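You operate a simulated robot arm through the tools that you are given. There is no shell and no other tool. Be economical: measure what you need, move in short steps, check, and stop when the job is done.

The job below is to be done with a simulated two-armed robot. You get a single attempt, and the scene is never put back.

TASK
Take the small can with red band and leave it on the steel deck beside the seamer. Fetch the round gauge marked seventy five and stand it on the yellow card marked store. Open the drawer marked spare cans, take the small can with brown band from the inside of drawer marked spare cans and put it on top of the silver can marked lime wash and shut the cans again. Put the can labelled "plain" from the top of green drawer unit on the high shelf of green rack and the can labelled "peach" on the high left shelf of grey rack. Stack the can labelled "lime" from the top of table marked multipacks on top of the can that says "berry". Put the jug marked lime with black cap on the top of table marked fittings away on the shelf of table marked lanes. Fetch the tin marked wax and set it on the blue square cover. Take the lime can marked test and put it on the card in teal marked set up. Do these in any order. Set down upright: small can with red band, round gauge marked seventy five, small can with brown band, can, jug marked lime with black cap, tin marked wax, lime can marked test.

The check looks at the end state, three seconds after you hand in, the way a careful person would. Anything else that was tipped, shoved, dropped, spilled or broken makes it a failure. A push-on lid holds only when it is set on centred and level and pressed home; a screw cap is set on level and turned clockwise until tight.

THE ROBOT
Two 7-joint arms with two-finger parallel grippers on one trunk, on a base that drives. Base frame: it is fixed to the floor where the robot stands at the start and does not move with it; the origin is under the middle of the robot, x ahead of it, y to its left, z up. Lengths are in m, angles in degrees, forces in N, time in s.
The left shoulder is at the start at [0.064, 0.182, 1.137], the right one opposite. With the tool pointing down near the work surface each hand reaches from about 0.1 to 0.36 m from the robot's upright axis, wherever it stands, measured 20 degrees to its own side. Places, roughly: blue square cover (15x15x1 cm) [4.6, -0.1, 0.9]; can marked lime wash [0.5, 0, 1]; can marked lot petal, can marked lot twig, can mar [-0.75, 2, 1]; can marked spare with orange band, line can with g [-0.75, -1.5, 0.75]; card in teal marked set up [5, 0, 0.75]; drawer marked spare cans [0.6, -0.2, 0.4]; high left shelf of grey rack [-0.8, -2.2, 1.3]; high shelf of green rack [3.1, -2.9, 1.3]; jug marked lime with black cap [4.25, 0, 1]; lime can marked test [4.75, -0.25, 1]; round gauge marked seventy five [0.75, 0, 1]; shelf of table marked lanes [-0.8, 0.5, 0.3]; small can with brown band (6x6x9 cm) [0.7, -0.1, 0.4]; small can with red band (6x6x9 cm) [0.5, 0.2, 0.9]; steel deck beside the seamer [1.5, 0, 1]; tin marked wax [4.75, 0, 1]; yellow card marked store [1, 0.25, 0.75]. Payload 3.91 kg a hand.
The tool frame of a hand sits at the grasp point between the pads (the TCP): z along the fingers, y along the line on which they close. The tips reach 0.03 m beyond it. Largest opening 0.11 m; finger width 0.02, thickness 0.01; the body of the gripper, 0.048 by 0.112 m, starts 0.055 m behind the TCP.
Orientation is that of the tool frame in the base frame, as [roll, pitch, yaw] about the fixed x, y, z axes, in that order (R = Rz(yaw) Ry(pitch) Rx(roll)). With the fingers straight down and closing along the base's y, the tool's x points along the base's -x, its y along +y and its z along -z.

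THE INTERFACE
- The arms move only by the tool send_rows. It takes "left_deltas", "right_deltas" or both (then of equal length, played together; a hand with none holds still); each is a list of rows, each an object of numbers (a shift or turn left out is 0, a gripper value left out holds the last): "rx", "ry", "rz": the turn, a rotation vector about the tool's x, y, z in degrees; "x", "y", "z": the shift along the tool's x, y, z in mm; "gripper": the gripper command, from -1 (shut) to 1 (fully open), values between in proportion. In form: [{"rx": .., "ry": .., "rz": .., "x": .., "y": .., "z": .., "gripper": ..}, ...]. A call has 1 to 20 rows; each row is the pose to reach, as a shift and turn from the pose commanded when the call began, along the tool's axes at that moment. Rows are played at 5 a second. More than 0.05 m and 8.6 degrees between two rows, or a gripper value outside its range, and nothing of the call is played. Where a pose cannot be reached the arm comes as near as it can. A force on the tool above 40 N (or 10 N above the force at the start of the call, whichever is more), or a blocked arm, ends the call early, and 0.2 s more pass. The fingers move at their own pace (about 0.072 m/s each) and stop on an object; they squeeze with about 30 N. The grip force told is the motor's: it shows also when the fingers shut on nothing. Time passes only in rows, and 0.2 s behind the last, so rows that repeat a pose let the fingers close. It gives the time, the measured TCP pose, the force on the tool (base axes), the opening and the grip force at its end, in the units of the frame above (readings bear some noise), with the torque about the TCP (base axes, N m) and any sound that the robot's microphone picked up.
- Cameras (640 x 400 px; columns grow to the right, rows downward): "scene" is now at [0.2078, -0.0088, 1.3682]; the picture's right is [-0.09, -1.00, 0.00], its down [-0.18, 0.02, -0.98] and it looks along [0.98, -0.09, -0.18] (base axes); focal length 214 px, centre (320, 200). "left" rides on the left gripper at [0.073, -0.017, -0.103] in its tool frame; the picture's right is [0.23, 0.97, 0.00], its down [-0.76, 0.18, -0.62] and it looks along [-0.61, 0.14, 0.78] (tool axes); focal length 222 px, centre (320, 200). "right" rides on the right gripper at [0.072, 0.017, -0.103] in its tool frame; the picture's right is [-0.23, 0.97, 0.00], its down [-0.76, -0.18, -0.62] and it looks along [-0.61, -0.14, 0.78] (tool axes); focal length 222 px, centre (320, 200). There is no depth. A picture from a camera that has moved, and an enlarged one, comes with that camera's place and axes in the base frame and with its lens.
- get_image(camera): a new picture of that camera. The clock stands still meanwhile.
- raise_lower(by): slides the trunk up (or, below 0, down) by that many m; the arms and the scene camera ride with it, the base frame stays. It gives what a move gives, with no picture.
- steer(legs): drives the robot by 1 to 6 legs, each [ahead, left, turn to the left] in m, m and degrees, along the robot's own axes; the way and the turn of a leg run together, so that a leg with both is an arc; at most 1.5 m and 180 degrees a leg. The arms and the cameras ride along, it lands a little off, and it stops where it bumps. It gives what a move gives.
- turn_head(pan, tilt): turns the head with the scene camera to pan (to the left, within 80 degrees either way) and tilt (down, from -29 to 69), counted from straight ahead of the robot. It gives what a move gives.
- zoom(camera, box): a new picture of the part [left, top, right, bottom] of that camera's present view, enlarged. The clock stands still meanwhile.
- sign_off(): hands the job in; it is judged then, once.

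Work in short steps. Places have to be worked out from the pictures, the camera data and where the tool is seen: move nearer, look again, correct. Check each grasp and each placing, and mend what went wrong. You have 525 turns and 318 pictures in all, those below and enlarged ones among them. Open the grippers and draw the arms clear of the work before you hand the job in, unless the task says otherwise.

The tools are called after "Emit:" by a JSON object that holds its "name" and its "arguments". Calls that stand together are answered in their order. send_rows: Moves the arms, as the interface text tells. Its arguments: {"type":"object","properties":{"left_deltas":{"type":"array","items":{"type":"object","properties":{"rx":{"type":"number"},"ry":{"type":"number"},"rz":{"type":"number"},"x":{"type":"number"},"y":{"type":"number"},"z":{"type":"number"},"gripper":{"type":"number"}}}},"right_deltas":{"type":"array","items":{"type":"object","properties":{"rx":{"type":"number"},"ry":{"type":"number"},"rz":{"type":"number"},"x":{"type":"number"},"y":{"type":"number"},"z":{"type":"number"},"gripper":{"type":"number"}}}}},"required":[]} The other tools are called the same way: raise_lower (by) slides the trunk up or down; steer (legs) drives the base; turn_head (pan, tilt) turns the head that bears the scene camera; get_image (camera) takes a picture; zoom (camera, box) takes an enlarged picture of a part of a camera's view; sign_off () hands the job in.

At the start:

```text
t: 0.0
left_eef_pos: [0.306, 0.0627, 1.2609]
left_tool_rot: [179.3, 0.0, -177.5]
left_ft_force: [132.7, -25.9, -65.5]
left_wrist_torque: [4.2, 8.65, 5.21]
left_finger_gap: 0.1098
left_grasp_force: 0.1
right_eef_pos: [0.3313, -0.2757, 1.1866]
right_tool_rot: [180.0, 0.1, -180.0]
right_ft_force: [-0.4, -0.4, 0.3]
right_wrist_torque: [0.0, -0.01, 0.01]
right_finger_gap: 0.1101
right_grasp_force: 0.0
trunk travel left (down, up): [-0.4, 0.114]
robot x, y, heading: [-0.002, 0.0044, -0.1]
head pan, tilt: [-80.2, 68.8]
```

scene: 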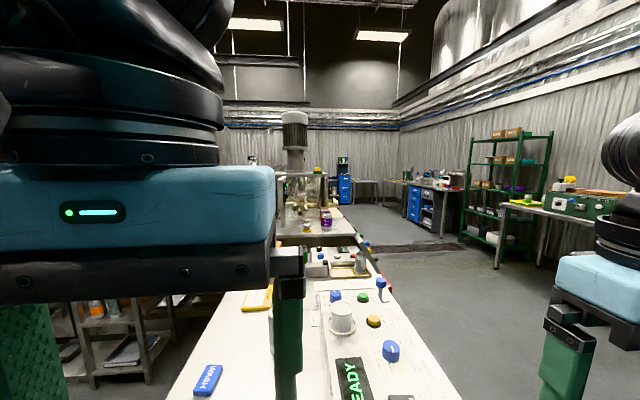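
right: 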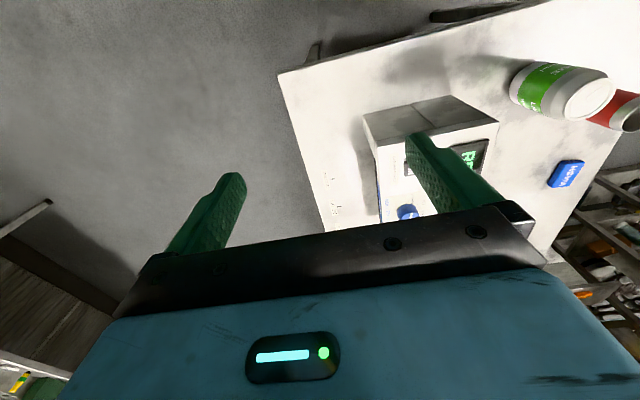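
left: 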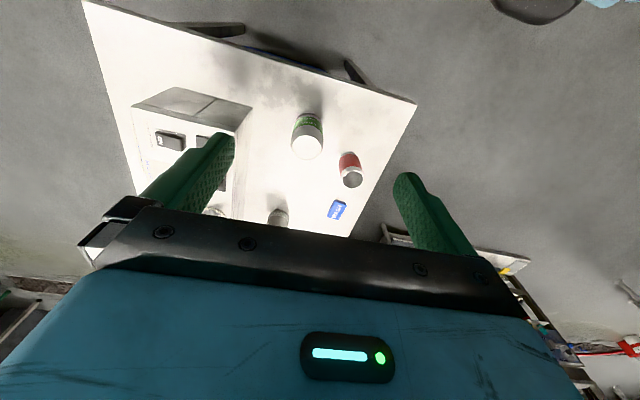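

The left hand's force reading is large although nothing touches it, and the head angles told don't match the picture's axes. I'll turn the head to look down at the table ahead and compare the readings.

Emit:
{"name": "turn_head", "arguments": {"pan": 0, "tilt": 35}}

```text
t: 1.5
left_eef_pos: [0.3139, 0.0656, 1.2555]
left_tool_rot: [178.2, 0.0, -176.9]
left_ft_force: [76.9, 47.9, -73.4]
left_wrist_torque: [-3.73, 1.38, -2.93]
left_finger_gap: 0.11
left_grasp_force: 0.2
right_eef_pos: [0.3309, -0.2755, 1.1861]
right_tool_rot: [-179.9, 0.0, 179.9]
right_ft_force: [-0.3, -0.6, -0.1]
right_wrist_torque: [0.02, -0.05, 0.03]
right_finger_gap: 0.11
right_grasp_force: 0.0
trunk travel left (down, up): [-0.4, 0.114]
robot x, y, heading: [-0.0, 0.0024, -0.0]
head pan, tilt: [0.0, 35.0]
```

Emit:
{"name": "get_image", "arguments": {"camera": "scene"}}

Emit:
{"name": "get_image", "arguments": {"camera": "left"}}

```text
314 pictures are left
camera scene: at [0.207, -0.003, 1.3436], right [-0.03, -1.0, 0.0], down [-0.43, 0.01, -0.9], along [0.9, -0.02, -0.43], focal length 214 px, centre (320, 200)
```

scene: 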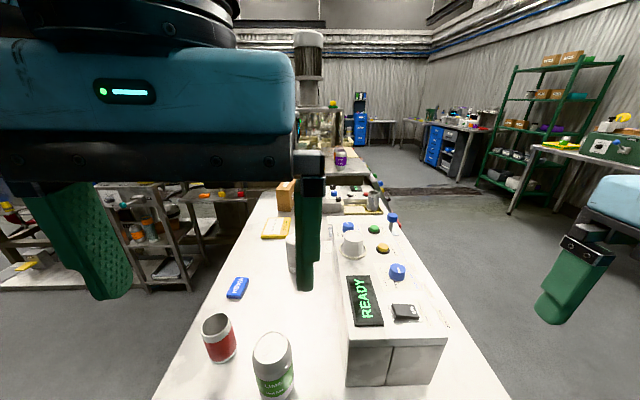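

```text
313 pictures are left
camera left: at [0.2425, 0.0413, 1.3572], right [-0.28, 0.96, 0.03], down [0.75, 0.2, 0.63], along [0.6, 0.2, -0.78], focal length 222 px, centre (320, 200)
```

left: 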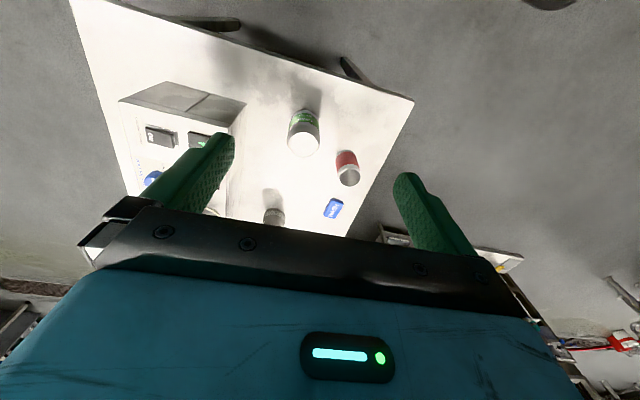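

The left hand's force changed when the head moved, so it is pressing on the head. I'll move the left hand outward and forward, away from the head.

Emit:
{"name": "send_rows", "arguments": {"left_deltas": [{"x": -20, "y": 30}, {"x": -40, "y": 60}, {"x": -50, "y": 100}, {"x": -50, "y": 140}, {"x": -50, "y": 180}, {"x": -50, "y": 200}]}}

Emit:
{"name": "turn_head", "arguments": {"pan": 0, "tilt": 35}}

Emit:
{"name": "get_image", "arguments": {"camera": "scene"}}

```text
t: 2.9
left_eef_pos: [0.3476, 0.2643, 1.2645]
left_tool_rot: [179.2, 0.0, -177.6]
left_ft_force: [0.4, 0.2, 0.5]
left_wrist_torque: [0.01, 0.0, 0.0]
left_finger_gap: 0.1098
left_grasp_force: 0.0
right_eef_pos: [0.3322, -0.276, 1.1873]
right_tool_rot: [180.0, 0.0, 180.0]
right_ft_force: [0.7, -0.8, -0.7]
right_wrist_torque: [0.0, -0.01, 0.05]
right_finger_gap: 0.1101
right_grasp_force: 0.0
trunk travel left (down, up): [-0.4, 0.114]
robot x, y, heading: [-0.0019, 0.0034, 0.2]
head pan, tilt: [0.0, 35.0]
```

```text
t: 3.5
left_eef_pos: [0.3481, 0.2625, 1.2639]
left_tool_rot: [179.3, -0.1, -177.4]
left_ft_force: [-0.4, 0.4, -0.2]
left_wrist_torque: [-0.03, -0.07, -0.01]
left_finger_gap: 0.1102
left_grasp_force: 0.1
right_eef_pos: [0.333, -0.2753, 1.1851]
right_tool_rot: [180.0, 0.0, 179.9]
right_ft_force: [1.0, 0.6, 0.8]
right_wrist_torque: [-0.06, -0.03, 0.0]
right_finger_gap: 0.1101
right_grasp_force: 0.0
trunk travel left (down, up): [-0.4, 0.114]
robot x, y, heading: [-0.0007, -0.0007, 0.0]
head pan, tilt: [0.0, 35.0]
```

```text
312 pictures are left
camera scene: at [0.2032, -0.0006, 1.3289], right [0.0, -1.0, 0.0], down [-0.57, 0.0, -0.82], along [0.82, 0.0, -0.57], focal length 214 px, centre (320, 200)
```

scene: 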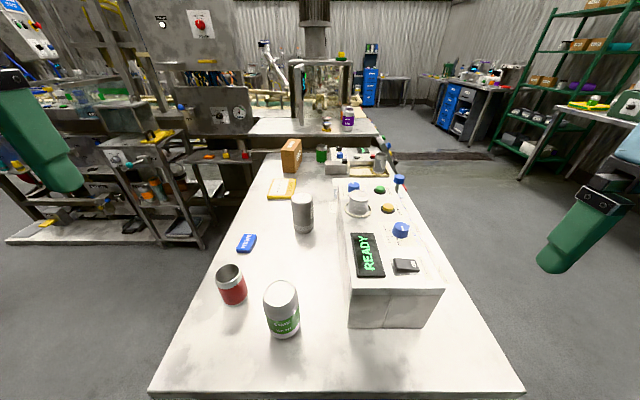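

The head is free and all forces are clean now. I'll enlarge the table ahead to read the items.

Emit:
{"name": "zoom", "arguments": {"camera": "scene", "box": [190, 130, 470, 350]}}

Emit:
{"name": "zoom", "arguments": {"camera": "scene", "box": [230, 30, 430, 180]}}

```text
1.82 times, centred on (330, 240) of scene
camera zoom: at [0.2032, -0.0006, 1.3289], right [0.0, -1.0, 0.0], down [-0.57, 0.0, -0.82], along [0.82, 0.0, -0.57], focal length 390 px, centre (302, 127)
```

zoom: 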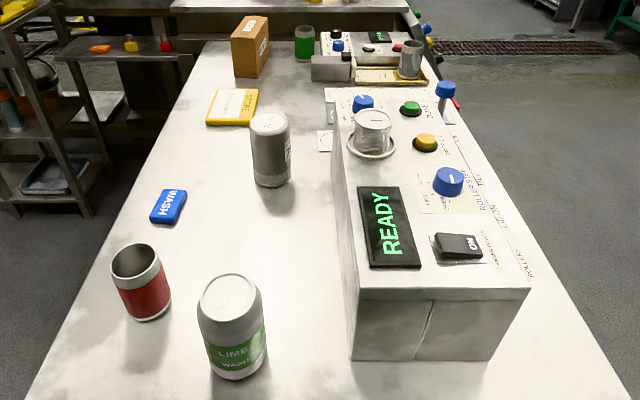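

```text
2.67 times, centred on (330, 105) of scene
camera zoom: at [0.2032, -0.0006, 1.3289], right [0.0, -1.0, 0.0], down [-0.57, 0.0, -0.82], along [0.82, 0.0, -0.57], focal length 572 px, centre (293, 453)
```

zoom: 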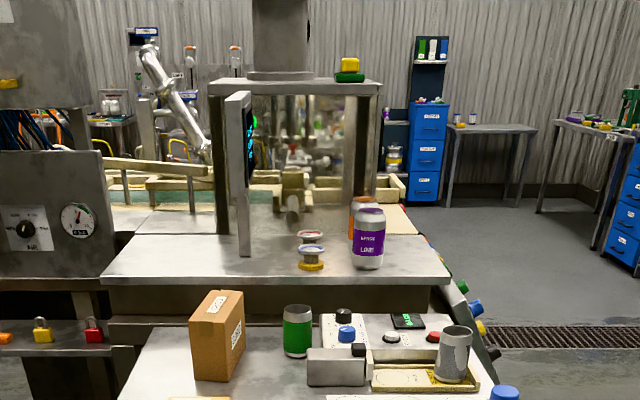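

I can see the red-band can, the lime wash can, a gauge behind it, the yellow store card and the control box. I'll tilt down for the drawer, and look left and right.

Emit:
{"name": "turn_head", "arguments": {"pan": 0, "tilt": 68}}

Emit:
{"name": "get_image", "arguments": {"camera": "scene"}}

Emit:
{"name": "turn_head", "arguments": {"pan": -60, "tilt": 30}}

Emit:
{"name": "get_image", "arguments": {"camera": "scene"}}

Emit:
{"name": "turn_head", "arguments": {"pan": 60, "tilt": 30}}

Emit:
{"name": "get_image", "arguments": {"camera": "scene"}}

```text
t: 4.5
left_eef_pos: [0.3478, 0.2632, 1.2639]
left_tool_rot: [179.2, -0.1, -177.4]
left_ft_force: [-0.4, -0.4, 0.4]
left_wrist_torque: [-0.02, -0.01, 0.02]
left_finger_gap: 0.1099
left_grasp_force: 0.0
right_eef_pos: [0.3314, -0.2752, 1.1871]
right_tool_rot: [-179.9, 0.0, 180.0]
right_ft_force: [-0.1, 0.6, -0.4]
right_wrist_torque: [-0.01, -0.02, -0.01]
right_finger_gap: 0.1098
right_grasp_force: 0.0
trunk travel left (down, up): [-0.4, 0.114]
robot x, y, heading: [-0.0012, -0.0006, 0.0]
head pan, tilt: [0.0, 68.0]
```

```text
309 pictures are left
camera scene: at [0.1721, -0.0006, 1.286], right [0.0, -1.0, 0.0], down [-0.93, 0.0, -0.38], along [0.38, 0.0, -0.93], focal length 214 px, centre (320, 200)
```

scene: 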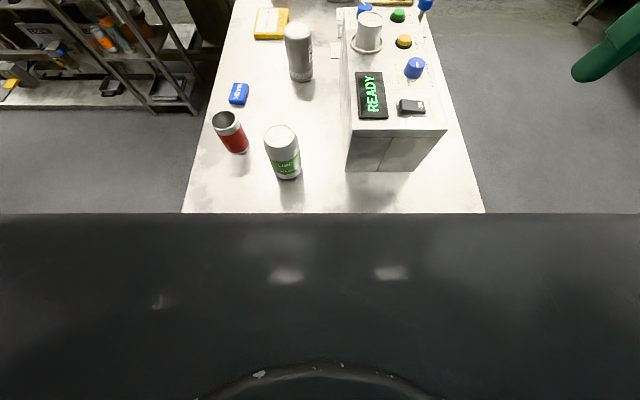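

```text
t: 5.8
left_eef_pos: [0.3482, 0.2643, 1.2637]
left_tool_rot: [179.4, -0.1, -177.4]
left_ft_force: [0.0, 0.2, -0.4]
left_wrist_torque: [0.01, 0.04, 0.02]
left_finger_gap: 0.1098
left_grasp_force: 0.1
right_eef_pos: [0.3324, -0.2762, 1.1867]
right_tool_rot: [-179.9, 0.0, 179.9]
right_ft_force: [0.1, 0.2, 0.6]
right_wrist_torque: [-0.03, -0.02, -0.03]
right_finger_gap: 0.1099
right_grasp_force: 0.1
trunk travel left (down, up): [-0.4, 0.114]
robot x, y, heading: [0.0011, 0.0, 0.1]
head pan, tilt: [-60.0, 30.0]
```

```text
308 pictures are left
camera scene: at [0.1605, -0.0789, 1.3366], right [-0.87, -0.5, 0.0], down [-0.25, 0.43, -0.87], along [0.43, -0.75, -0.5], focal length 214 px, centre (320, 200)
```

scene: 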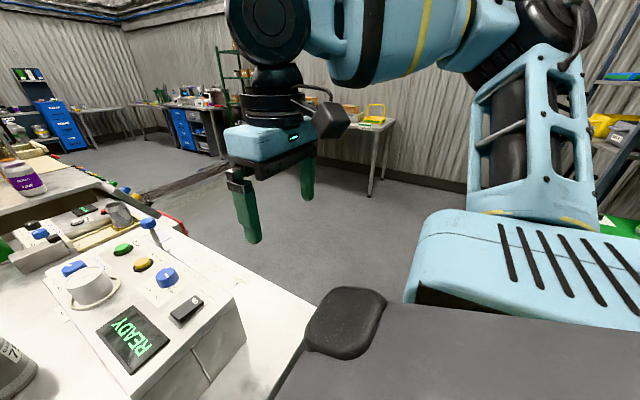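

```text
t: 7.8
left_eef_pos: [0.3481, 0.2652, 1.2638]
left_tool_rot: [179.2, -0.1, -177.5]
left_ft_force: [-0.5, -0.6, 0.4]
left_wrist_torque: [-0.01, -0.02, 0.02]
left_finger_gap: 0.1099
left_grasp_force: 0.1
right_eef_pos: [0.3319, -0.2753, 1.1867]
right_tool_rot: [-180.0, -0.1, -179.9]
right_ft_force: [-0.1, 0.1, 0.0]
right_wrist_torque: [0.0, -0.01, -0.01]
right_finger_gap: 0.1102
right_grasp_force: 0.1
trunk travel left (down, up): [-0.4, 0.114]
robot x, y, heading: [0.0006, -0.0025, -0.2]
head pan, tilt: [60.0, 30.0]
```

```text
307 pictures are left
camera scene: at [0.1604, 0.0777, 1.3367], right [0.87, -0.5, 0.0], down [-0.25, -0.43, -0.87], along [0.43, 0.75, -0.5], focal length 214 px, centre (320, 200)
```

scene: 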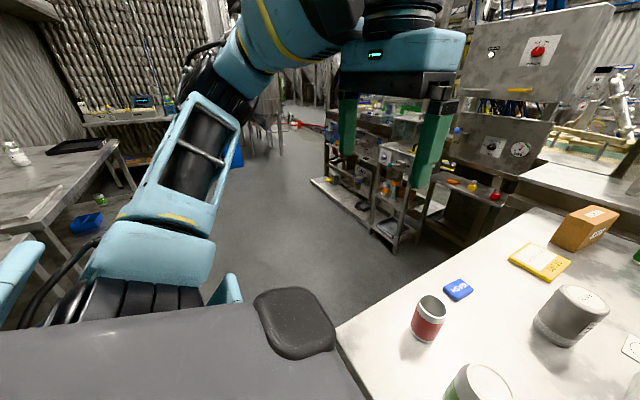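

Triangulating from two tilts, the table top is at z≈0.86 and the red can near (0.47, 0.19). I'll bring the left hand above it and check both reach and view.

Emit:
{"name": "turn_head", "arguments": {"pan": 0, "tilt": 50}}

Emit:
{"name": "send_rows", "arguments": {"left_deltas": [{"x": -35, "y": -20, "z": 20}, {"x": -70, "y": -40, "z": 50}, {"x": -105, "y": -60, "z": 80}, {"x": -120, "y": -70, "z": 110}, {"x": -120, "y": -70, "z": 150}]}}

Emit:
{"name": "get_image", "arguments": {"camera": "left"}}

Emit:
{"name": "get_image", "arguments": {"camera": "scene"}}

```text
t: 9.1
left_eef_pos: [0.3494, 0.2635, 1.2645]
left_tool_rot: [179.2, -0.1, -177.6]
left_ft_force: [0.9, -0.5, 0.3]
left_wrist_torque: [0.0, -0.03, 0.05]
left_finger_gap: 0.11
left_grasp_force: 0.1
right_eef_pos: [0.3322, -0.2759, 1.1875]
right_tool_rot: [180.0, 0.1, -180.0]
right_ft_force: [0.2, -0.1, -0.2]
right_wrist_torque: [0.02, 0.01, -0.01]
right_finger_gap: 0.11
right_grasp_force: 0.0
trunk travel left (down, up): [-0.4, 0.114]
robot x, y, heading: [-0.0007, -0.0036, -0.1]
head pan, tilt: [0.0, 50.0]
```

```text
refused: row 2 steps farther than a row can; nothing moved
```

```text
306 pictures are left
camera left: at [0.2779, 0.2419, 1.3665], right [-0.27, 0.96, 0.01], down [0.75, 0.2, 0.62], along [0.6, 0.18, -0.78], focal length 222 px, centre (320, 200)
```

left: 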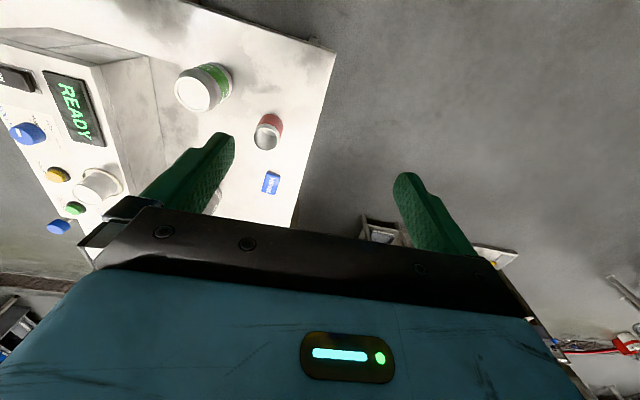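

```text
305 pictures are left
camera scene: at [0.1921, -0.0005, 1.3072], right [0.0, -1.0, 0.0], down [-0.77, 0.0, -0.64], along [0.64, 0.0, -0.77], focal length 214 px, centre (320, 200)
```

scene: 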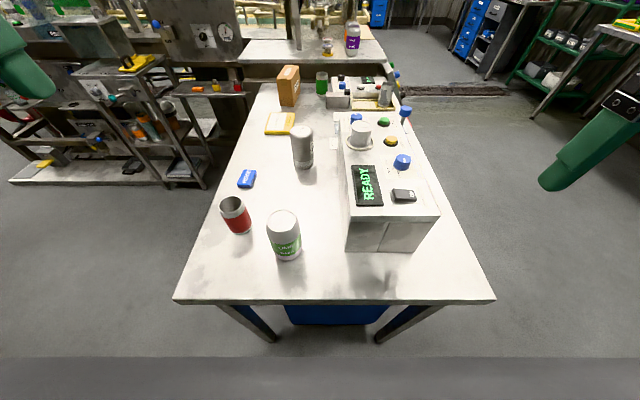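

The table's near edge is at x≈0.31, with a blue drawer unit under it facing me. I'll first try the reach to the red can from here, in smaller steps.

Emit:
{"name": "send_rows", "arguments": {"left_deltas": [{"x": -30, "y": -20, "z": 20}, {"x": -60, "y": -40, "z": 45}, {"x": -90, "y": -60, "z": 70}, {"x": -110, "y": -70, "z": 100}, {"x": -120, "y": -70, "z": 140}, {"x": -120, "y": -70, "z": 170}]}}

Emit:
{"name": "get_image", "arguments": {"camera": "left"}}

```text
t: 10.5
left_eef_pos: [0.4693, 0.2035, 1.0936]
left_tool_rot: [179.2, -0.2, -177.6]
left_ft_force: [0.0, -0.8, 0.0]
left_wrist_torque: [-0.01, 0.06, 0.0]
left_finger_gap: 0.1101
left_grasp_force: 0.1
right_eef_pos: [0.3323, -0.2759, 1.1861]
right_tool_rot: [180.0, 0.0, 179.9]
right_ft_force: [0.1, -0.1, 0.0]
right_wrist_torque: [-0.02, 0.0, 0.0]
right_finger_gap: 0.1099
right_grasp_force: 0.1
trunk travel left (down, up): [-0.4, 0.114]
robot x, y, heading: [-0.001, -0.0012, 0.0]
head pan, tilt: [0.0, 50.0]
```

```text
304 pictures are left
camera left: at [0.3976, 0.1822, 1.1954], right [-0.27, 0.96, 0.01], down [0.75, 0.2, 0.62], along [0.6, 0.18, -0.78], focal length 222 px, centre (320, 200)
```

left: 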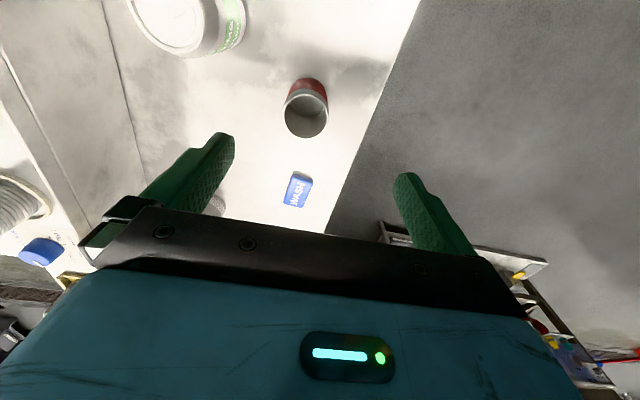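

Reach is fine; the can's rim works out to about (0.478, 0.193, 0.95). I'll descend with the fingers astride it to z≈0.913.

Emit:
{"name": "send_rows", "arguments": {"left_deltas": [{"x": -9, "y": -10, "z": 20}, {"x": -9, "y": -10, "z": 60}, {"x": -9, "y": -10, "z": 100}, {"x": -9, "y": -10, "z": 130}, {"x": -9, "y": -10, "z": 155}, {"x": -9, "y": -10, "z": 180}, {"x": -9, "y": -10, "z": 180}]}}

Emit:
{"name": "get_image", "arguments": {"camera": "left"}}

Emit:
{"name": "get_image", "arguments": {"camera": "scene"}}

```text
t: 12.1
left_eef_pos: [0.4764, 0.1962, 0.9121]
left_tool_rot: [179.3, 0.0, -177.5]
left_ft_force: [0.1, 0.1, 1.2]
left_wrist_torque: [0.0, 0.01, -0.01]
left_finger_gap: 0.1097
left_grasp_force: 0.1
right_eef_pos: [0.3333, -0.2761, 1.1863]
right_tool_rot: [180.0, 0.0, -180.0]
right_ft_force: [0.4, 0.2, -0.5]
right_wrist_torque: [0.01, 0.03, -0.03]
right_finger_gap: 0.1099
right_grasp_force: 0.1
trunk travel left (down, up): [-0.4, 0.114]
robot x, y, heading: [0.0026, 0.0008, 0.0]
head pan, tilt: [0.0, 50.0]
```

```text
303 pictures are left
camera left: at [0.4059, 0.1757, 1.0143], right [-0.27, 0.96, 0.01], down [0.75, 0.2, 0.63], along [0.6, 0.18, -0.78], focal length 222 px, centre (320, 200)
```

left: 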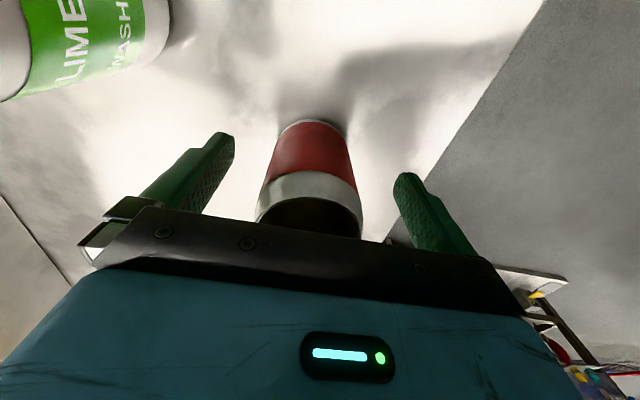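

```text
302 pictures are left
camera scene: at [0.192, -0.0007, 1.3072], right [0.0, -1.0, 0.0], down [-0.77, 0.0, -0.64], along [0.64, 0.0, -0.77], focal length 214 px, centre (320, 200)
```

scene: 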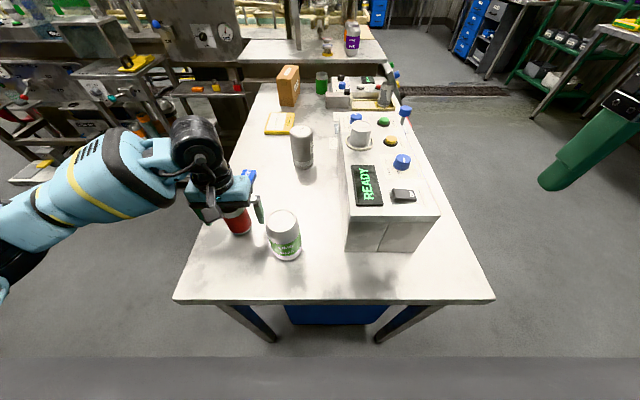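

The fingers straddle the red can centrally. I'll close and lift a little.

Emit:
{"name": "send_rows", "arguments": {"left_deltas": [{"gripper": -1}, {"gripper": -1}, {"gripper": -1}, {"gripper": -1}, {"gripper": -1}, {"gripper": -1}]}}

Emit:
{"name": "send_rows", "arguments": {"left_deltas": [{"z": -30}, {"z": -70}, {"z": -110}, {"z": -150}]}}

Emit:
{"name": "get_image", "arguments": {"camera": "left"}}

```text
t: 13.5
left_eef_pos: [0.477, 0.1968, 0.9129]
left_tool_rot: [179.3, -0.1, -177.6]
left_ft_force: [0.8, -0.2, -0.2]
left_wrist_torque: [-0.01, -0.01, -0.04]
left_finger_gap: 0.0508
left_grasp_force: 30.0
right_eef_pos: [0.3337, -0.2767, 1.1861]
right_tool_rot: [180.0, 0.0, 180.0]
right_ft_force: [-0.7, 0.4, 0.1]
right_wrist_torque: [0.01, 0.0, -0.01]
right_finger_gap: 0.1104
right_grasp_force: 0.0
trunk travel left (down, up): [-0.4, 0.114]
robot x, y, heading: [0.0006, -0.0031, 0.2]
head pan, tilt: [0.0, 50.0]
```

```text
t: 14.5
left_eef_pos: [0.4766, 0.1939, 1.0629]
left_tool_rot: [179.2, -0.1, -177.5]
left_ft_force: [-0.8, -0.5, -1.5]
left_wrist_torque: [-0.02, 0.02, 0.0]
left_finger_gap: 0.0509
left_grasp_force: 29.7
right_eef_pos: [0.3321, -0.2753, 1.1875]
right_tool_rot: [-180.0, 0.1, 180.0]
right_ft_force: [-0.2, 0.2, 0.3]
right_wrist_torque: [0.01, -0.04, -0.03]
right_finger_gap: 0.1102
right_grasp_force: 0.0
trunk travel left (down, up): [-0.4, 0.114]
robot x, y, heading: [0.0008, 0.0047, 0.0]
head pan, tilt: [0.0, 50.0]
```

```text
301 pictures are left
camera left: at [0.4067, 0.1723, 1.1639], right [-0.27, 0.96, 0.01], down [0.75, 0.2, 0.62], along [0.6, 0.18, -0.78], focal length 222 px, centre (320, 200)
```

left: 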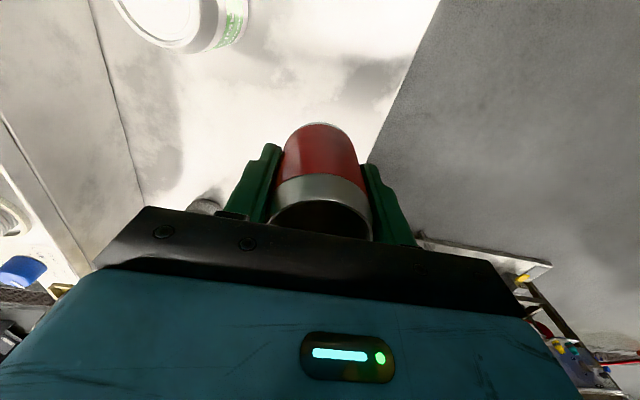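

The red can is held (gap 0.051). I'll tuck it in and drive round to the table's left side to do the gauge with the right hand; first checking the free space there.

Emit:
{"name": "send_rows", "arguments": {"left_deltas": [{"z": -40}, {"x": 25, "y": 15, "z": -75}, {"x": 55, "y": 35, "z": -105}, {"x": 90, "y": 55, "z": -130}, {"x": 125, "y": 70, "z": -150}, {"x": 140, "y": 85, "z": -150}]}}

Emit:
{"name": "turn_head", "arguments": {"pan": 50, "tilt": 15}}

Emit:
{"name": "get_image", "arguments": {"camera": "scene"}}

```text
t: 15.9
left_eef_pos: [0.3361, 0.2705, 1.2169]
left_tool_rot: [179.3, 0.0, -177.5]
left_ft_force: [-0.8, 0.5, -0.6]
left_wrist_torque: [-0.01, -0.03, 0.03]
left_finger_gap: 0.051
left_grasp_force: 29.8
right_eef_pos: [0.332, -0.2762, 1.1867]
right_tool_rot: [-179.9, -0.1, -180.0]
right_ft_force: [-0.6, -0.1, -0.6]
right_wrist_torque: [0.02, 0.02, 0.03]
right_finger_gap: 0.1099
right_grasp_force: 0.0
trunk travel left (down, up): [-0.4, 0.114]
robot x, y, heading: [-0.0029, -0.0009, 0.2]
head pan, tilt: [0.0, 50.0]
```

```text
t: 17.1
left_eef_pos: [0.336, 0.2697, 1.2171]
left_tool_rot: [179.3, -0.2, -177.5]
left_ft_force: [0.6, -0.4, -0.3]
left_wrist_torque: [-0.01, -0.03, -0.03]
left_finger_gap: 0.0511
left_grasp_force: 29.8
right_eef_pos: [0.332, -0.2752, 1.186]
right_tool_rot: [-180.0, 0.0, 179.9]
right_ft_force: [0.1, -0.2, -0.4]
right_wrist_torque: [0.0, 0.01, 0.01]
right_finger_gap: 0.1102
right_grasp_force: 0.1
trunk travel left (down, up): [-0.4, 0.114]
robot x, y, heading: [0.0008, -0.0013, -0.0]
head pan, tilt: [50.0, 15.0]
```

```text
300 pictures are left
camera scene: at [0.1753, 0.0709, 1.3608], right [0.77, -0.64, 0.0], down [-0.17, -0.2, -0.97], along [0.62, 0.74, -0.26], focal length 214 px, centre (320, 200)
```

scene: 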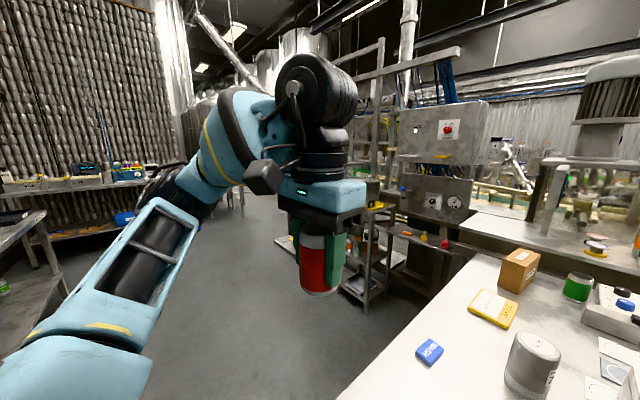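

There's free floor left of the table up to x≈1.35. I'll drive to about (0.78, 0.95) facing the table's left side.

Emit:
{"name": "steer", "arguments": {"legs": [[-0.05, 0.95, 0], [0, 0, -90], [0, 0.78, 0]]}}

Emit:
{"name": "turn_head", "arguments": {"pan": 0, "tilt": 35}}

Emit:
{"name": "get_image", "arguments": {"camera": "scene"}}

```text
t: 36.5
left_eef_pos: [1.0017, 0.5939, 1.2165]
left_tool_rot: [179.3, -0.1, 92.6]
left_ft_force: [0.7, 0.7, -0.1]
left_wrist_torque: [0.01, -0.01, -0.02]
left_finger_gap: 0.0508
left_grasp_force: 30.4
right_eef_pos: [0.4561, 0.5959, 1.1859]
right_tool_rot: [-180.0, 0.0, 90.1]
right_ft_force: [0.6, -0.4, -1.1]
right_wrist_torque: [-0.03, 0.0, 0.01]
right_finger_gap: 0.1101
right_grasp_force: 0.1
trunk travel left (down, up): [-0.4, 0.114]
robot x, y, heading: [0.7319, 0.9308, -90.0]
head pan, tilt: [50.0, 15.0]
```

```text
t: 37.6
left_eef_pos: [1.0011, 0.5945, 1.2159]
left_tool_rot: [179.3, -0.1, 92.6]
left_ft_force: [0.5, 0.6, -0.1]
left_wrist_torque: [0.0, -0.01, 0.0]
left_finger_gap: 0.0507
left_grasp_force: 29.9
right_eef_pos: [0.4567, 0.5957, 1.1867]
right_tool_rot: [-179.9, 0.0, 90.2]
right_ft_force: [0.3, -0.3, -0.9]
right_wrist_torque: [-0.01, -0.01, -0.06]
right_finger_gap: 0.1101
right_grasp_force: 0.0
trunk travel left (down, up): [-0.4, 0.114]
robot x, y, heading: [0.7304, 0.9289, -89.9]
head pan, tilt: [0.0, 35.0]
```

```text
299 pictures are left
camera scene: at [0.7329, 0.7264, 1.3289], right [-1.0, 0.0, 0.0], down [0.0, 0.57, -0.82], along [0.0, -0.82, -0.57], focal length 214 px, centre (320, 200)
```

scene: 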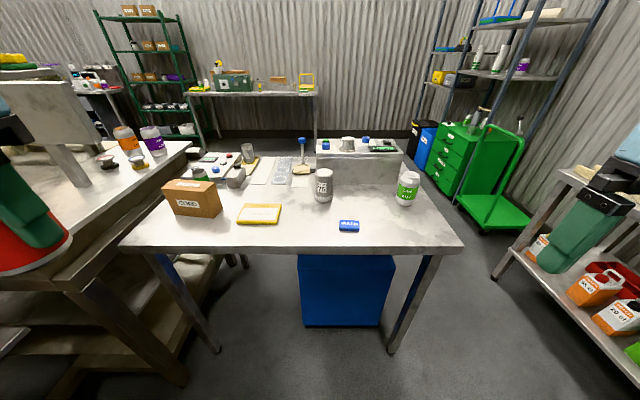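

The view from this side is clear: gauge near (0.72, 0.07), card near (0.95, 0.14). I'll zoom to verify labels.

Emit:
{"name": "zoom", "arguments": {"camera": "scene", "box": [140, 120, 440, 260]}}

Emit:
{"name": "zoom", "arguments": {"camera": "scene", "box": [400, 0, 640, 240]}}

```text
2.13 times, centred on (290, 190) of scene
camera zoom: at [0.7329, 0.7264, 1.3289], right [-1.0, 0.0, 0.0], down [0.0, 0.57, -0.82], along [0.0, -0.82, -0.57], focal length 458 px, centre (384, 221)
```

zoom: 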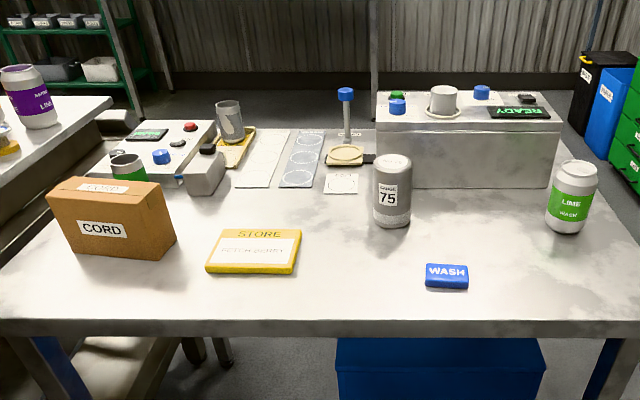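

```text
1.67 times, centred on (520, 120) of scene
camera zoom: at [0.7329, 0.7264, 1.3289], right [-1.0, 0.0, 0.0], down [0.0, 0.57, -0.82], along [0.0, -0.82, -0.57], focal length 358 px, centre (-13, 333)
```

zoom: 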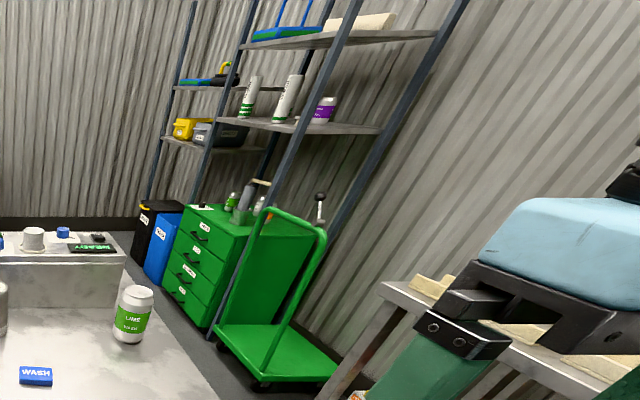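

Labels confirmed: GAUGE 75, STORE card, LIME WASH can. I'll drive ahead 0.33 m toward this edge and bring the right hand above the gauge.

Emit:
{"name": "steer", "arguments": {"legs": [[0.33, 0, 0]]}}

Emit:
{"name": "get_image", "arguments": {"camera": "scene"}}

```text
t: 39.8
left_eef_pos: [1.0071, 0.2705, 1.2158]
left_tool_rot: [179.4, 0.0, 93.2]
left_ft_force: [-1.0, 0.8, 0.1]
left_wrist_torque: [-0.01, 0.0, 0.03]
left_finger_gap: 0.0509
left_grasp_force: 29.6
right_eef_pos: [0.4612, 0.2681, 1.1877]
right_tool_rot: [-179.9, 0.0, 90.6]
right_ft_force: [-0.1, -0.4, 0.0]
right_wrist_torque: [0.0, 0.04, -0.01]
right_finger_gap: 0.1101
right_grasp_force: 0.0
trunk travel left (down, up): [-0.4, 0.114]
robot x, y, heading: [0.7379, 0.6067, -89.6]
head pan, tilt: [0.0, 35.0]
```

```text
296 pictures are left
camera scene: at [0.7366, 0.4006, 1.3289], right [-1.0, -0.01, 0.0], down [-0.01, 0.57, -0.82], along [0.01, -0.82, -0.57], focal length 214 px, centre (320, 200)
```

scene: 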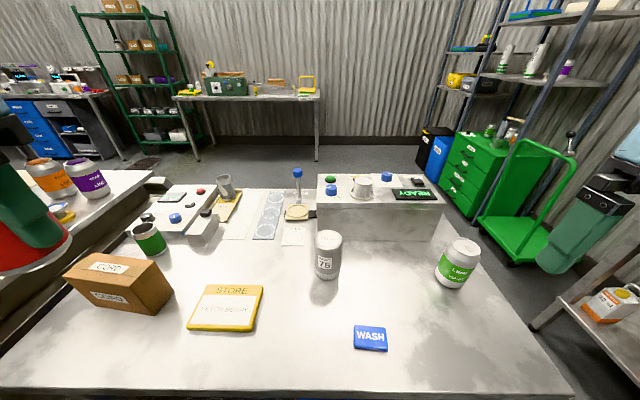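

Gauge at about (0.722, 0.057), card centre about (0.952, 0.147). I'll move the right hand high above the gauge.

Emit:
{"name": "send_rows", "arguments": {"right_deltas": [{"x": -30, "y": 30}, {"x": -60, "y": 65}, {"x": -90, "y": 100}, {"x": -120, "y": 138}, {"x": -150, "y": 175}, {"x": -180, "y": 210}, {"x": -205, "y": 245}, {"x": -211, "y": 261}, {"x": -211, "y": 261, "z": 40}]}}

Emit:
{"name": "get_image", "arguments": {"camera": "right"}}

```text
t: 41.8
left_eef_pos: [1.0069, 0.2693, 1.2158]
left_tool_rot: [179.2, -0.1, 93.2]
left_ft_force: [0.5, -0.1, 0.1]
left_wrist_torque: [-0.01, -0.02, 0.01]
left_finger_gap: 0.0509
left_grasp_force: 30.2
right_eef_pos: [0.5781, 0.1273, 1.1476]
right_tool_rot: [180.0, 0.0, 90.6]
right_ft_force: [-0.5, -0.9, -0.1]
right_wrist_torque: [0.02, -0.01, 0.02]
right_finger_gap: 0.1101
right_grasp_force: 0.0
right hand out of reach, approached as far as the arm can: row 4, 5, 6, 7, 8, 9
trunk travel left (down, up): [-0.4, 0.114]
robot x, y, heading: [0.7337, 0.6017, -89.3]
head pan, tilt: [0.0, 35.0]
```

```text
295 pictures are left
camera right: at [0.5947, 0.2001, 1.2509], right [0.98, -0.22, 0.0], down [-0.17, -0.76, 0.62], along [-0.14, -0.61, -0.78], focal length 222 px, centre (320, 200)
```

right: 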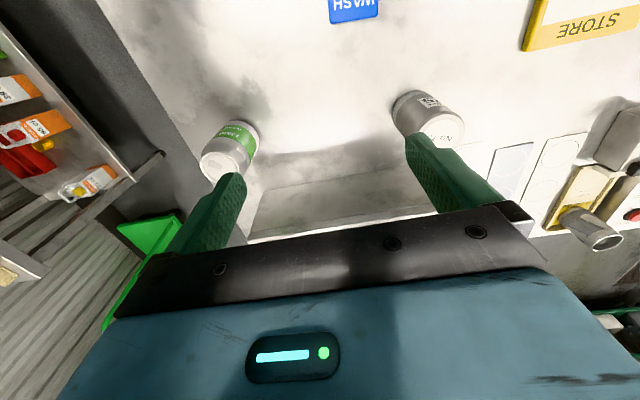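

The reach tops out near 0.5 m from the axis, best on the hand's own side. I'll check clearance between my body and the table by looking straight down.

Emit:
{"name": "turn_head", "arguments": {"pan": 0, "tilt": 69}}

Emit:
{"name": "get_image", "arguments": {"camera": "scene"}}

```text
t: 42.8
left_eef_pos: [1.0073, 0.2717, 1.2162]
left_tool_rot: [179.2, 0.0, 93.1]
left_ft_force: [0.0, 0.2, 0.1]
left_wrist_torque: [-0.03, -0.03, -0.03]
left_finger_gap: 0.0509
left_grasp_force: 30.4
right_eef_pos: [0.5773, 0.1277, 1.1477]
right_tool_rot: [179.9, 0.1, 90.7]
right_ft_force: [-0.7, -0.4, -0.1]
right_wrist_torque: [-0.01, 0.0, -0.04]
right_finger_gap: 0.1102
right_grasp_force: 0.1
trunk travel left (down, up): [-0.4, 0.114]
robot x, y, heading: [0.733, 0.6013, -89.8]
head pan, tilt: [0.0, 68.8]
```

```text
294 pictures are left
camera scene: at [0.7362, 0.4328, 1.2853], right [-1.0, -0.01, 0.0], down [-0.01, 0.93, -0.36], along [0.0, -0.36, -0.93], focal length 214 px, centre (320, 200)
```

scene: 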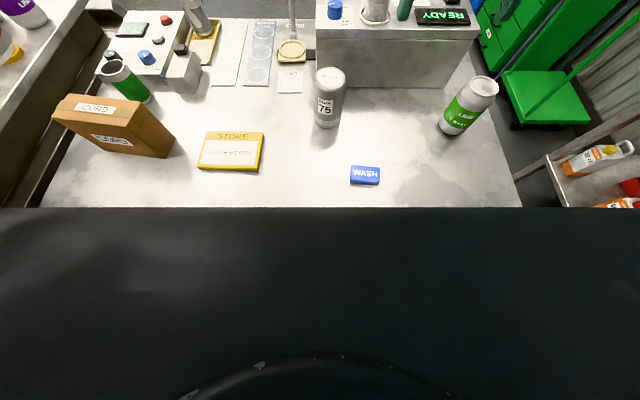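

By the two sight lines, nothing of my body at table height lies beyond 0.22 m ahead, so I can go ~6 cm nearer. I'll check my left flank before strafing that way.

Emit:
{"name": "turn_head", "arguments": {"pan": 70, "tilt": 30}}

Emit:
{"name": "get_image", "arguments": {"camera": "scene"}}

```text
t: 44.2
left_eef_pos: [1.0071, 0.2702, 1.2161]
left_tool_rot: [179.3, 0.0, 93.1]
left_ft_force: [0.6, -0.4, -0.6]
left_wrist_torque: [0.0, 0.02, 0.0]
left_finger_gap: 0.0511
left_grasp_force: 30.3
right_eef_pos: [0.5785, 0.1283, 1.1488]
right_tool_rot: [180.0, 0.1, 90.6]
right_ft_force: [0.0, 0.2, 0.7]
right_wrist_torque: [-0.03, 0.01, 0.0]
right_finger_gap: 0.11
right_grasp_force: 0.1
trunk travel left (down, up): [-0.4, 0.114]
robot x, y, heading: [0.7328, 0.603, -89.1]
head pan, tilt: [70.0, 30.0]
```

```text
293 pictures are left
camera scene: at [0.8209, 0.4587, 1.3366], right [-0.33, -0.94, 0.0], down [-0.47, 0.17, -0.87], along [0.82, -0.29, -0.5], focal length 214 px, centre (320, 200)
```

scene: 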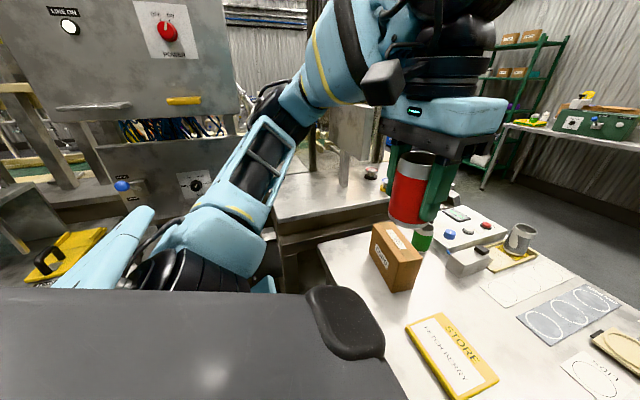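

The cabinet is around x≈1.45. I'll pull the left hand in 6 cm, raise nothing, and move the base 0.1 m left and 0.06 m ahead.

Emit:
{"name": "send_rows", "arguments": {"left_deltas": [{"y": -30}, {"y": -60}], "right_deltas": [{"x": 10}, {"x": 20}]}}

Emit:
{"name": "steer", "arguments": {"legs": [[0, 0.1, 0], [0.06, 0, 0]]}}

Emit:
{"name": "turn_head", "arguments": {"pan": 0, "tilt": 60}}

Emit:
{"name": "get_image", "arguments": {"camera": "scene"}}

```text
t: 44.8
left_eef_pos: [0.945, 0.2651, 1.2152]
left_tool_rot: [179.2, 0.1, 93.1]
left_ft_force: [-0.3, -1.2, -0.4]
left_wrist_torque: [-0.01, 0.02, 0.0]
left_finger_gap: 0.0508
left_grasp_force: 30.1
right_eef_pos: [0.5752, 0.1481, 1.1481]
right_tool_rot: [180.0, 0.1, 90.6]
right_ft_force: [0.0, 0.4, 0.0]
right_wrist_torque: [0.0, -0.02, 0.0]
right_finger_gap: 0.11
right_grasp_force: 0.1
trunk travel left (down, up): [-0.4, 0.114]
robot x, y, heading: [0.7361, 0.6039, -89.4]
head pan, tilt: [70.0, 30.0]
```

```text
t: 46.9
left_eef_pos: [1.0469, 0.2087, 1.214]
left_tool_rot: [179.3, 0.0, 93.1]
left_ft_force: [-0.3, -0.7, -0.2]
left_wrist_torque: [0.01, 0.0, 0.0]
left_finger_gap: 0.0506
left_grasp_force: 29.5
right_eef_pos: [0.6768, 0.0907, 1.1497]
right_tool_rot: [-180.0, 0.0, 90.7]
right_ft_force: [-0.5, 0.6, 0.3]
right_wrist_torque: [0.01, 0.02, 0.01]
right_finger_gap: 0.1099
right_grasp_force: 0.0
trunk travel left (down, up): [-0.4, 0.114]
robot x, y, heading: [0.8349, 0.5488, -89.5]
head pan, tilt: [70.0, 30.0]
```

```text
t: 48.3
left_eef_pos: [1.0465, 0.2093, 1.2143]
left_tool_rot: [179.1, 0.0, 93.1]
left_ft_force: [0.6, -0.3, 0.0]
left_wrist_torque: [-0.01, -0.01, 0.02]
left_finger_gap: 0.051
left_grasp_force: 30.2
right_eef_pos: [0.6756, 0.0903, 1.1492]
right_tool_rot: [180.0, 0.2, 90.8]
right_ft_force: [0.3, 0.0, 0.0]
right_wrist_torque: [-0.01, 0.01, -0.04]
right_finger_gap: 0.1102
right_grasp_force: 0.0
trunk travel left (down, up): [-0.4, 0.114]
robot x, y, heading: [0.8344, 0.5419, -89.1]
head pan, tilt: [0.0, 60.0]
```

```text
292 pictures are left
camera scene: at [0.8374, 0.3659, 1.2946], right [-1.0, -0.01, 0.0], down [-0.01, 0.87, -0.5], along [0.01, -0.5, -0.87], focal length 214 px, centre (320, 200)
```

scene: 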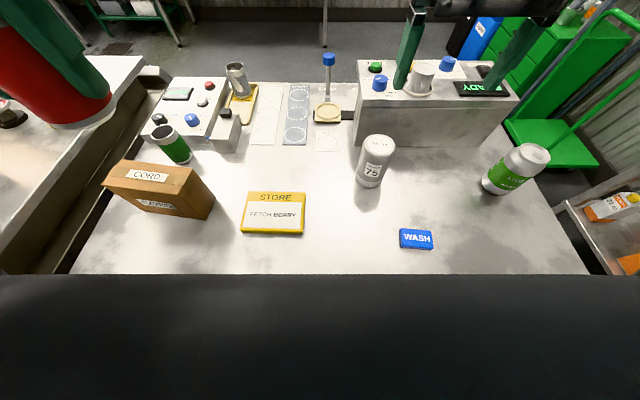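

Robot is now at (0.834, 0.545). I'll shift the right hand above the gauge and look with its camera.

Emit:
{"name": "send_rows", "arguments": {"right_deltas": [{"x": -15, "y": 25}, {"x": -30, "y": 49}, {"x": -30, "y": 49, "z": 30}]}}

Emit:
{"name": "get_image", "arguments": {"camera": "right"}}

```text
t: 49.1
left_eef_pos: [1.0469, 0.2074, 1.2135]
left_tool_rot: [179.3, -0.1, 93.1]
left_ft_force: [0.2, -0.2, -0.5]
left_wrist_torque: [0.0, 0.0, -0.02]
left_finger_gap: 0.051
left_grasp_force: 29.7
right_eef_pos: [0.6958, 0.0742, 1.1417]
right_tool_rot: [-180.0, 0.1, 90.6]
right_ft_force: [0.3, 0.6, 0.3]
right_wrist_torque: [-0.02, 0.01, -0.02]
right_finger_gap: 0.1097
right_grasp_force: 0.1
right hand out of reach, approached as far as the arm can: row 1, 2, 3
trunk travel left (down, up): [-0.4, 0.114]
robot x, y, heading: [0.8298, 0.5489, -89.3]
head pan, tilt: [0.0, 60.0]
```

```text
291 pictures are left
camera right: at [0.7119, 0.1457, 1.245], right [0.98, -0.22, 0.0], down [-0.17, -0.76, 0.62], along [-0.14, -0.61, -0.78], focal length 222 px, centre (320, 200)
```

right: 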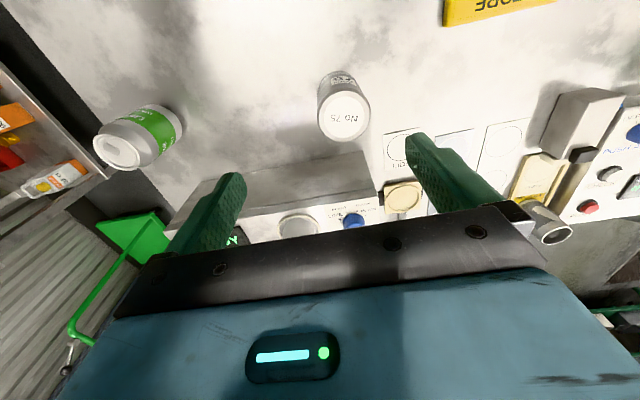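

The gauge top computes to (0.719, 0.058). Reach grows at lower heights, so I'll go down to z≈1.04 and ask for the spot again.

Emit:
{"name": "send_rows", "arguments": {"right_deltas": [{"z": 40, "x": 0, "y": 0}, {"z": 80, "x": 0, "y": 0}, {"z": 100, "x": -8, "y": 12}, {"z": 100, "x": -16, "y": 23}]}}

```text
t: 50.1
left_eef_pos: [1.0473, 0.2104, 1.2146]
left_tool_rot: [179.2, 0.0, 93.1]
left_ft_force: [0.3, -0.1, -0.7]
left_wrist_torque: [-0.02, 0.01, 0.0]
left_finger_gap: 0.0507
left_grasp_force: 29.8
right_eef_pos: [0.7072, 0.0685, 1.0402]
right_tool_rot: [180.0, 0.1, 90.8]
right_ft_force: [-0.1, -0.7, -0.5]
right_wrist_torque: [0.0, 0.01, -0.03]
right_finger_gap: 0.1101
right_grasp_force: 0.0
right hand out of reach, approached as far as the arm can: row 4
trunk travel left (down, up): [-0.4, 0.114]
robot x, y, heading: [0.8377, 0.5463, -89.4]
head pan, tilt: [0.0, 60.0]
```

Still ~1.5 cm short. I'll raise the hand a bit, nudge the base 2 cm ahead and 5 cm left, and then re-centre.

Emit:
{"name": "send_rows", "arguments": {"right_deltas": [{"z": -30}]}}

Emit:
{"name": "steer", "arguments": {"legs": [[0.02, 0.05, 0]]}}

```text
t: 50.5
left_eef_pos: [1.0473, 0.2091, 1.2151]
left_tool_rot: [179.3, 0.1, 93.1]
left_ft_force: [0.0, 0.3, 0.4]
left_wrist_torque: [0.04, 0.01, -0.01]
left_finger_gap: 0.0512
left_grasp_force: 30.1
right_eef_pos: [0.7054, 0.0698, 1.0711]
right_tool_rot: [-180.0, -0.1, 90.7]
right_ft_force: [-0.3, 0.7, -0.5]
right_wrist_torque: [0.02, 0.0, 0.0]
right_finger_gap: 0.1101
right_grasp_force: 0.1
trunk travel left (down, up): [-0.4, 0.114]
robot x, y, heading: [0.8352, 0.5472, -89.3]
head pan, tilt: [0.0, 60.0]
```

```text
t: 51.6
left_eef_pos: [1.0947, 0.1887, 1.214]
left_tool_rot: [179.4, 0.2, 93.2]
left_ft_force: [0.1, -0.2, -0.9]
left_wrist_torque: [0.02, 0.04, 0.0]
left_finger_gap: 0.051
left_grasp_force: 30.1
right_eef_pos: [0.7539, 0.0498, 1.071]
right_tool_rot: [179.9, 0.1, 90.7]
right_ft_force: [0.5, 0.2, -1.0]
right_wrist_torque: [0.03, -0.01, -0.03]
right_finger_gap: 0.1099
right_grasp_force: 0.0
trunk travel left (down, up): [-0.4, 0.114]
robot x, y, heading: [0.8796, 0.5243, -89.2]
head pan, tilt: [0.0, 60.0]
```

Now centre over the gauge and descend to z≈0.945 with open fingers.

Emit:
{"name": "send_rows", "arguments": {"right_deltas": [{"x": 8, "y": -35}, {"x": 8, "y": -35, "z": 30}, {"x": 8, "y": -35, "z": 30}]}}

Emit:
{"name": "get_image", "arguments": {"camera": "right"}}

```text
t: 52.4
left_eef_pos: [1.0943, 0.1899, 1.2143]
left_tool_rot: [179.2, 0.0, 93.0]
left_ft_force: [0.4, -0.8, 0.7]
left_wrist_torque: [-0.03, -0.01, -0.03]
left_finger_gap: 0.0507
left_grasp_force: 30.1
right_eef_pos: [0.7218, 0.058, 1.039]
right_tool_rot: [179.9, 0.1, 90.6]
right_ft_force: [0.0, -0.2, -0.8]
right_wrist_torque: [0.0, 0.0, 0.0]
right_finger_gap: 0.1102
right_grasp_force: 0.1
trunk travel left (down, up): [-0.4, 0.114]
robot x, y, heading: [0.8844, 0.529, -89.3]
head pan, tilt: [0.0, 60.0]
```

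```text
290 pictures are left
camera right: at [0.7375, 0.1307, 1.1433], right [0.98, -0.22, 0.0], down [-0.17, -0.76, 0.62], along [-0.13, -0.61, -0.78], focal length 222 px, centre (320, 200)
```

right: 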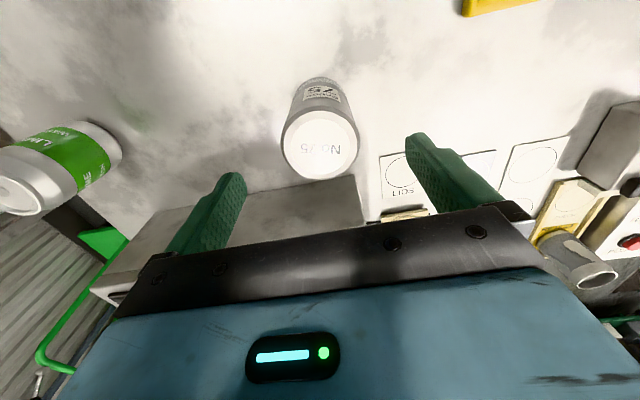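

The top computes to (0.7245, 0.060), so the hand is centred. Descend, close and lift.

Emit:
{"name": "send_rows", "arguments": {"right_deltas": [{"y": 2, "x": 2, "z": 30}, {"y": 2, "x": 2, "z": 60}, {"y": 2, "x": 2, "z": 92}, {"y": 2, "x": 2, "z": 92}]}}

Emit:
{"name": "send_rows", "arguments": {"right_deltas": [{"gripper": -1}, {"gripper": -1}, {"gripper": -1}, {"gripper": -1}, {"gripper": -1}]}}

Emit:
{"name": "send_rows", "arguments": {"right_deltas": [{"z": -30}, {"z": -60}, {"z": -90}]}}

Emit:
{"name": "get_image", "arguments": {"camera": "right"}}

```text
t: 53.4
left_eef_pos: [1.094, 0.189, 1.2149]
left_tool_rot: [179.3, 0.0, 93.2]
left_ft_force: [-0.2, -0.6, 0.5]
left_wrist_torque: [-0.02, 0.03, -0.01]
left_finger_gap: 0.0509
left_grasp_force: 29.7
right_eef_pos: [0.7222, 0.0601, 0.948]
right_tool_rot: [179.9, 0.1, 90.6]
right_ft_force: [-0.7, -0.3, -0.2]
right_wrist_torque: [-0.01, 0.04, 0.0]
right_finger_gap: 0.11
right_grasp_force: 0.0
trunk travel left (down, up): [-0.4, 0.114]
robot x, y, heading: [0.881, 0.528, -89.3]
head pan, tilt: [0.0, 60.0]
```

```text
t: 54.6
left_eef_pos: [1.0945, 0.1905, 1.2152]
left_tool_rot: [179.2, 0.0, 93.2]
left_ft_force: [0.6, -0.3, 0.4]
left_wrist_torque: [0.03, 0.0, 0.0]
left_finger_gap: 0.0508
left_grasp_force: 30.0
right_eef_pos: [0.721, 0.0606, 0.9473]
right_tool_rot: [180.0, 0.0, 90.6]
right_ft_force: [-0.9, -0.9, -0.9]
right_wrist_torque: [-0.06, -0.03, -0.03]
right_finger_gap: 0.0654
right_grasp_force: 29.9
trunk travel left (down, up): [-0.4, 0.114]
robot x, y, heading: [0.8797, 0.528, -89.4]
head pan, tilt: [0.0, 60.0]
```

```text
t: 55.4
left_eef_pos: [1.0942, 0.1895, 1.2144]
left_tool_rot: [179.1, -0.1, 93.1]
left_ft_force: [0.5, -0.2, 0.3]
left_wrist_torque: [0.0, 0.0, 0.0]
left_finger_gap: 0.051
left_grasp_force: 30.4
right_eef_pos: [0.7246, 0.0586, 1.0379]
right_tool_rot: [180.0, 0.0, 90.6]
right_ft_force: [0.4, -0.4, -2.2]
right_wrist_torque: [0.03, 0.01, 0.02]
right_finger_gap: 0.0654
right_grasp_force: 30.0
trunk travel left (down, up): [-0.4, 0.114]
robot x, y, heading: [0.8849, 0.5292, -89.3]
head pan, tilt: [0.0, 60.0]
```

```text
289 pictures are left
camera right: at [0.7407, 0.131, 1.1408], right [0.98, -0.22, 0.0], down [-0.17, -0.76, 0.62], along [-0.13, -0.61, -0.78], focal length 222 px, centre (320, 200)
```

right: 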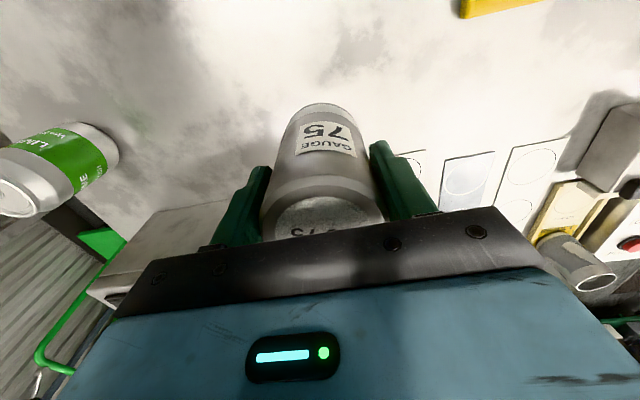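

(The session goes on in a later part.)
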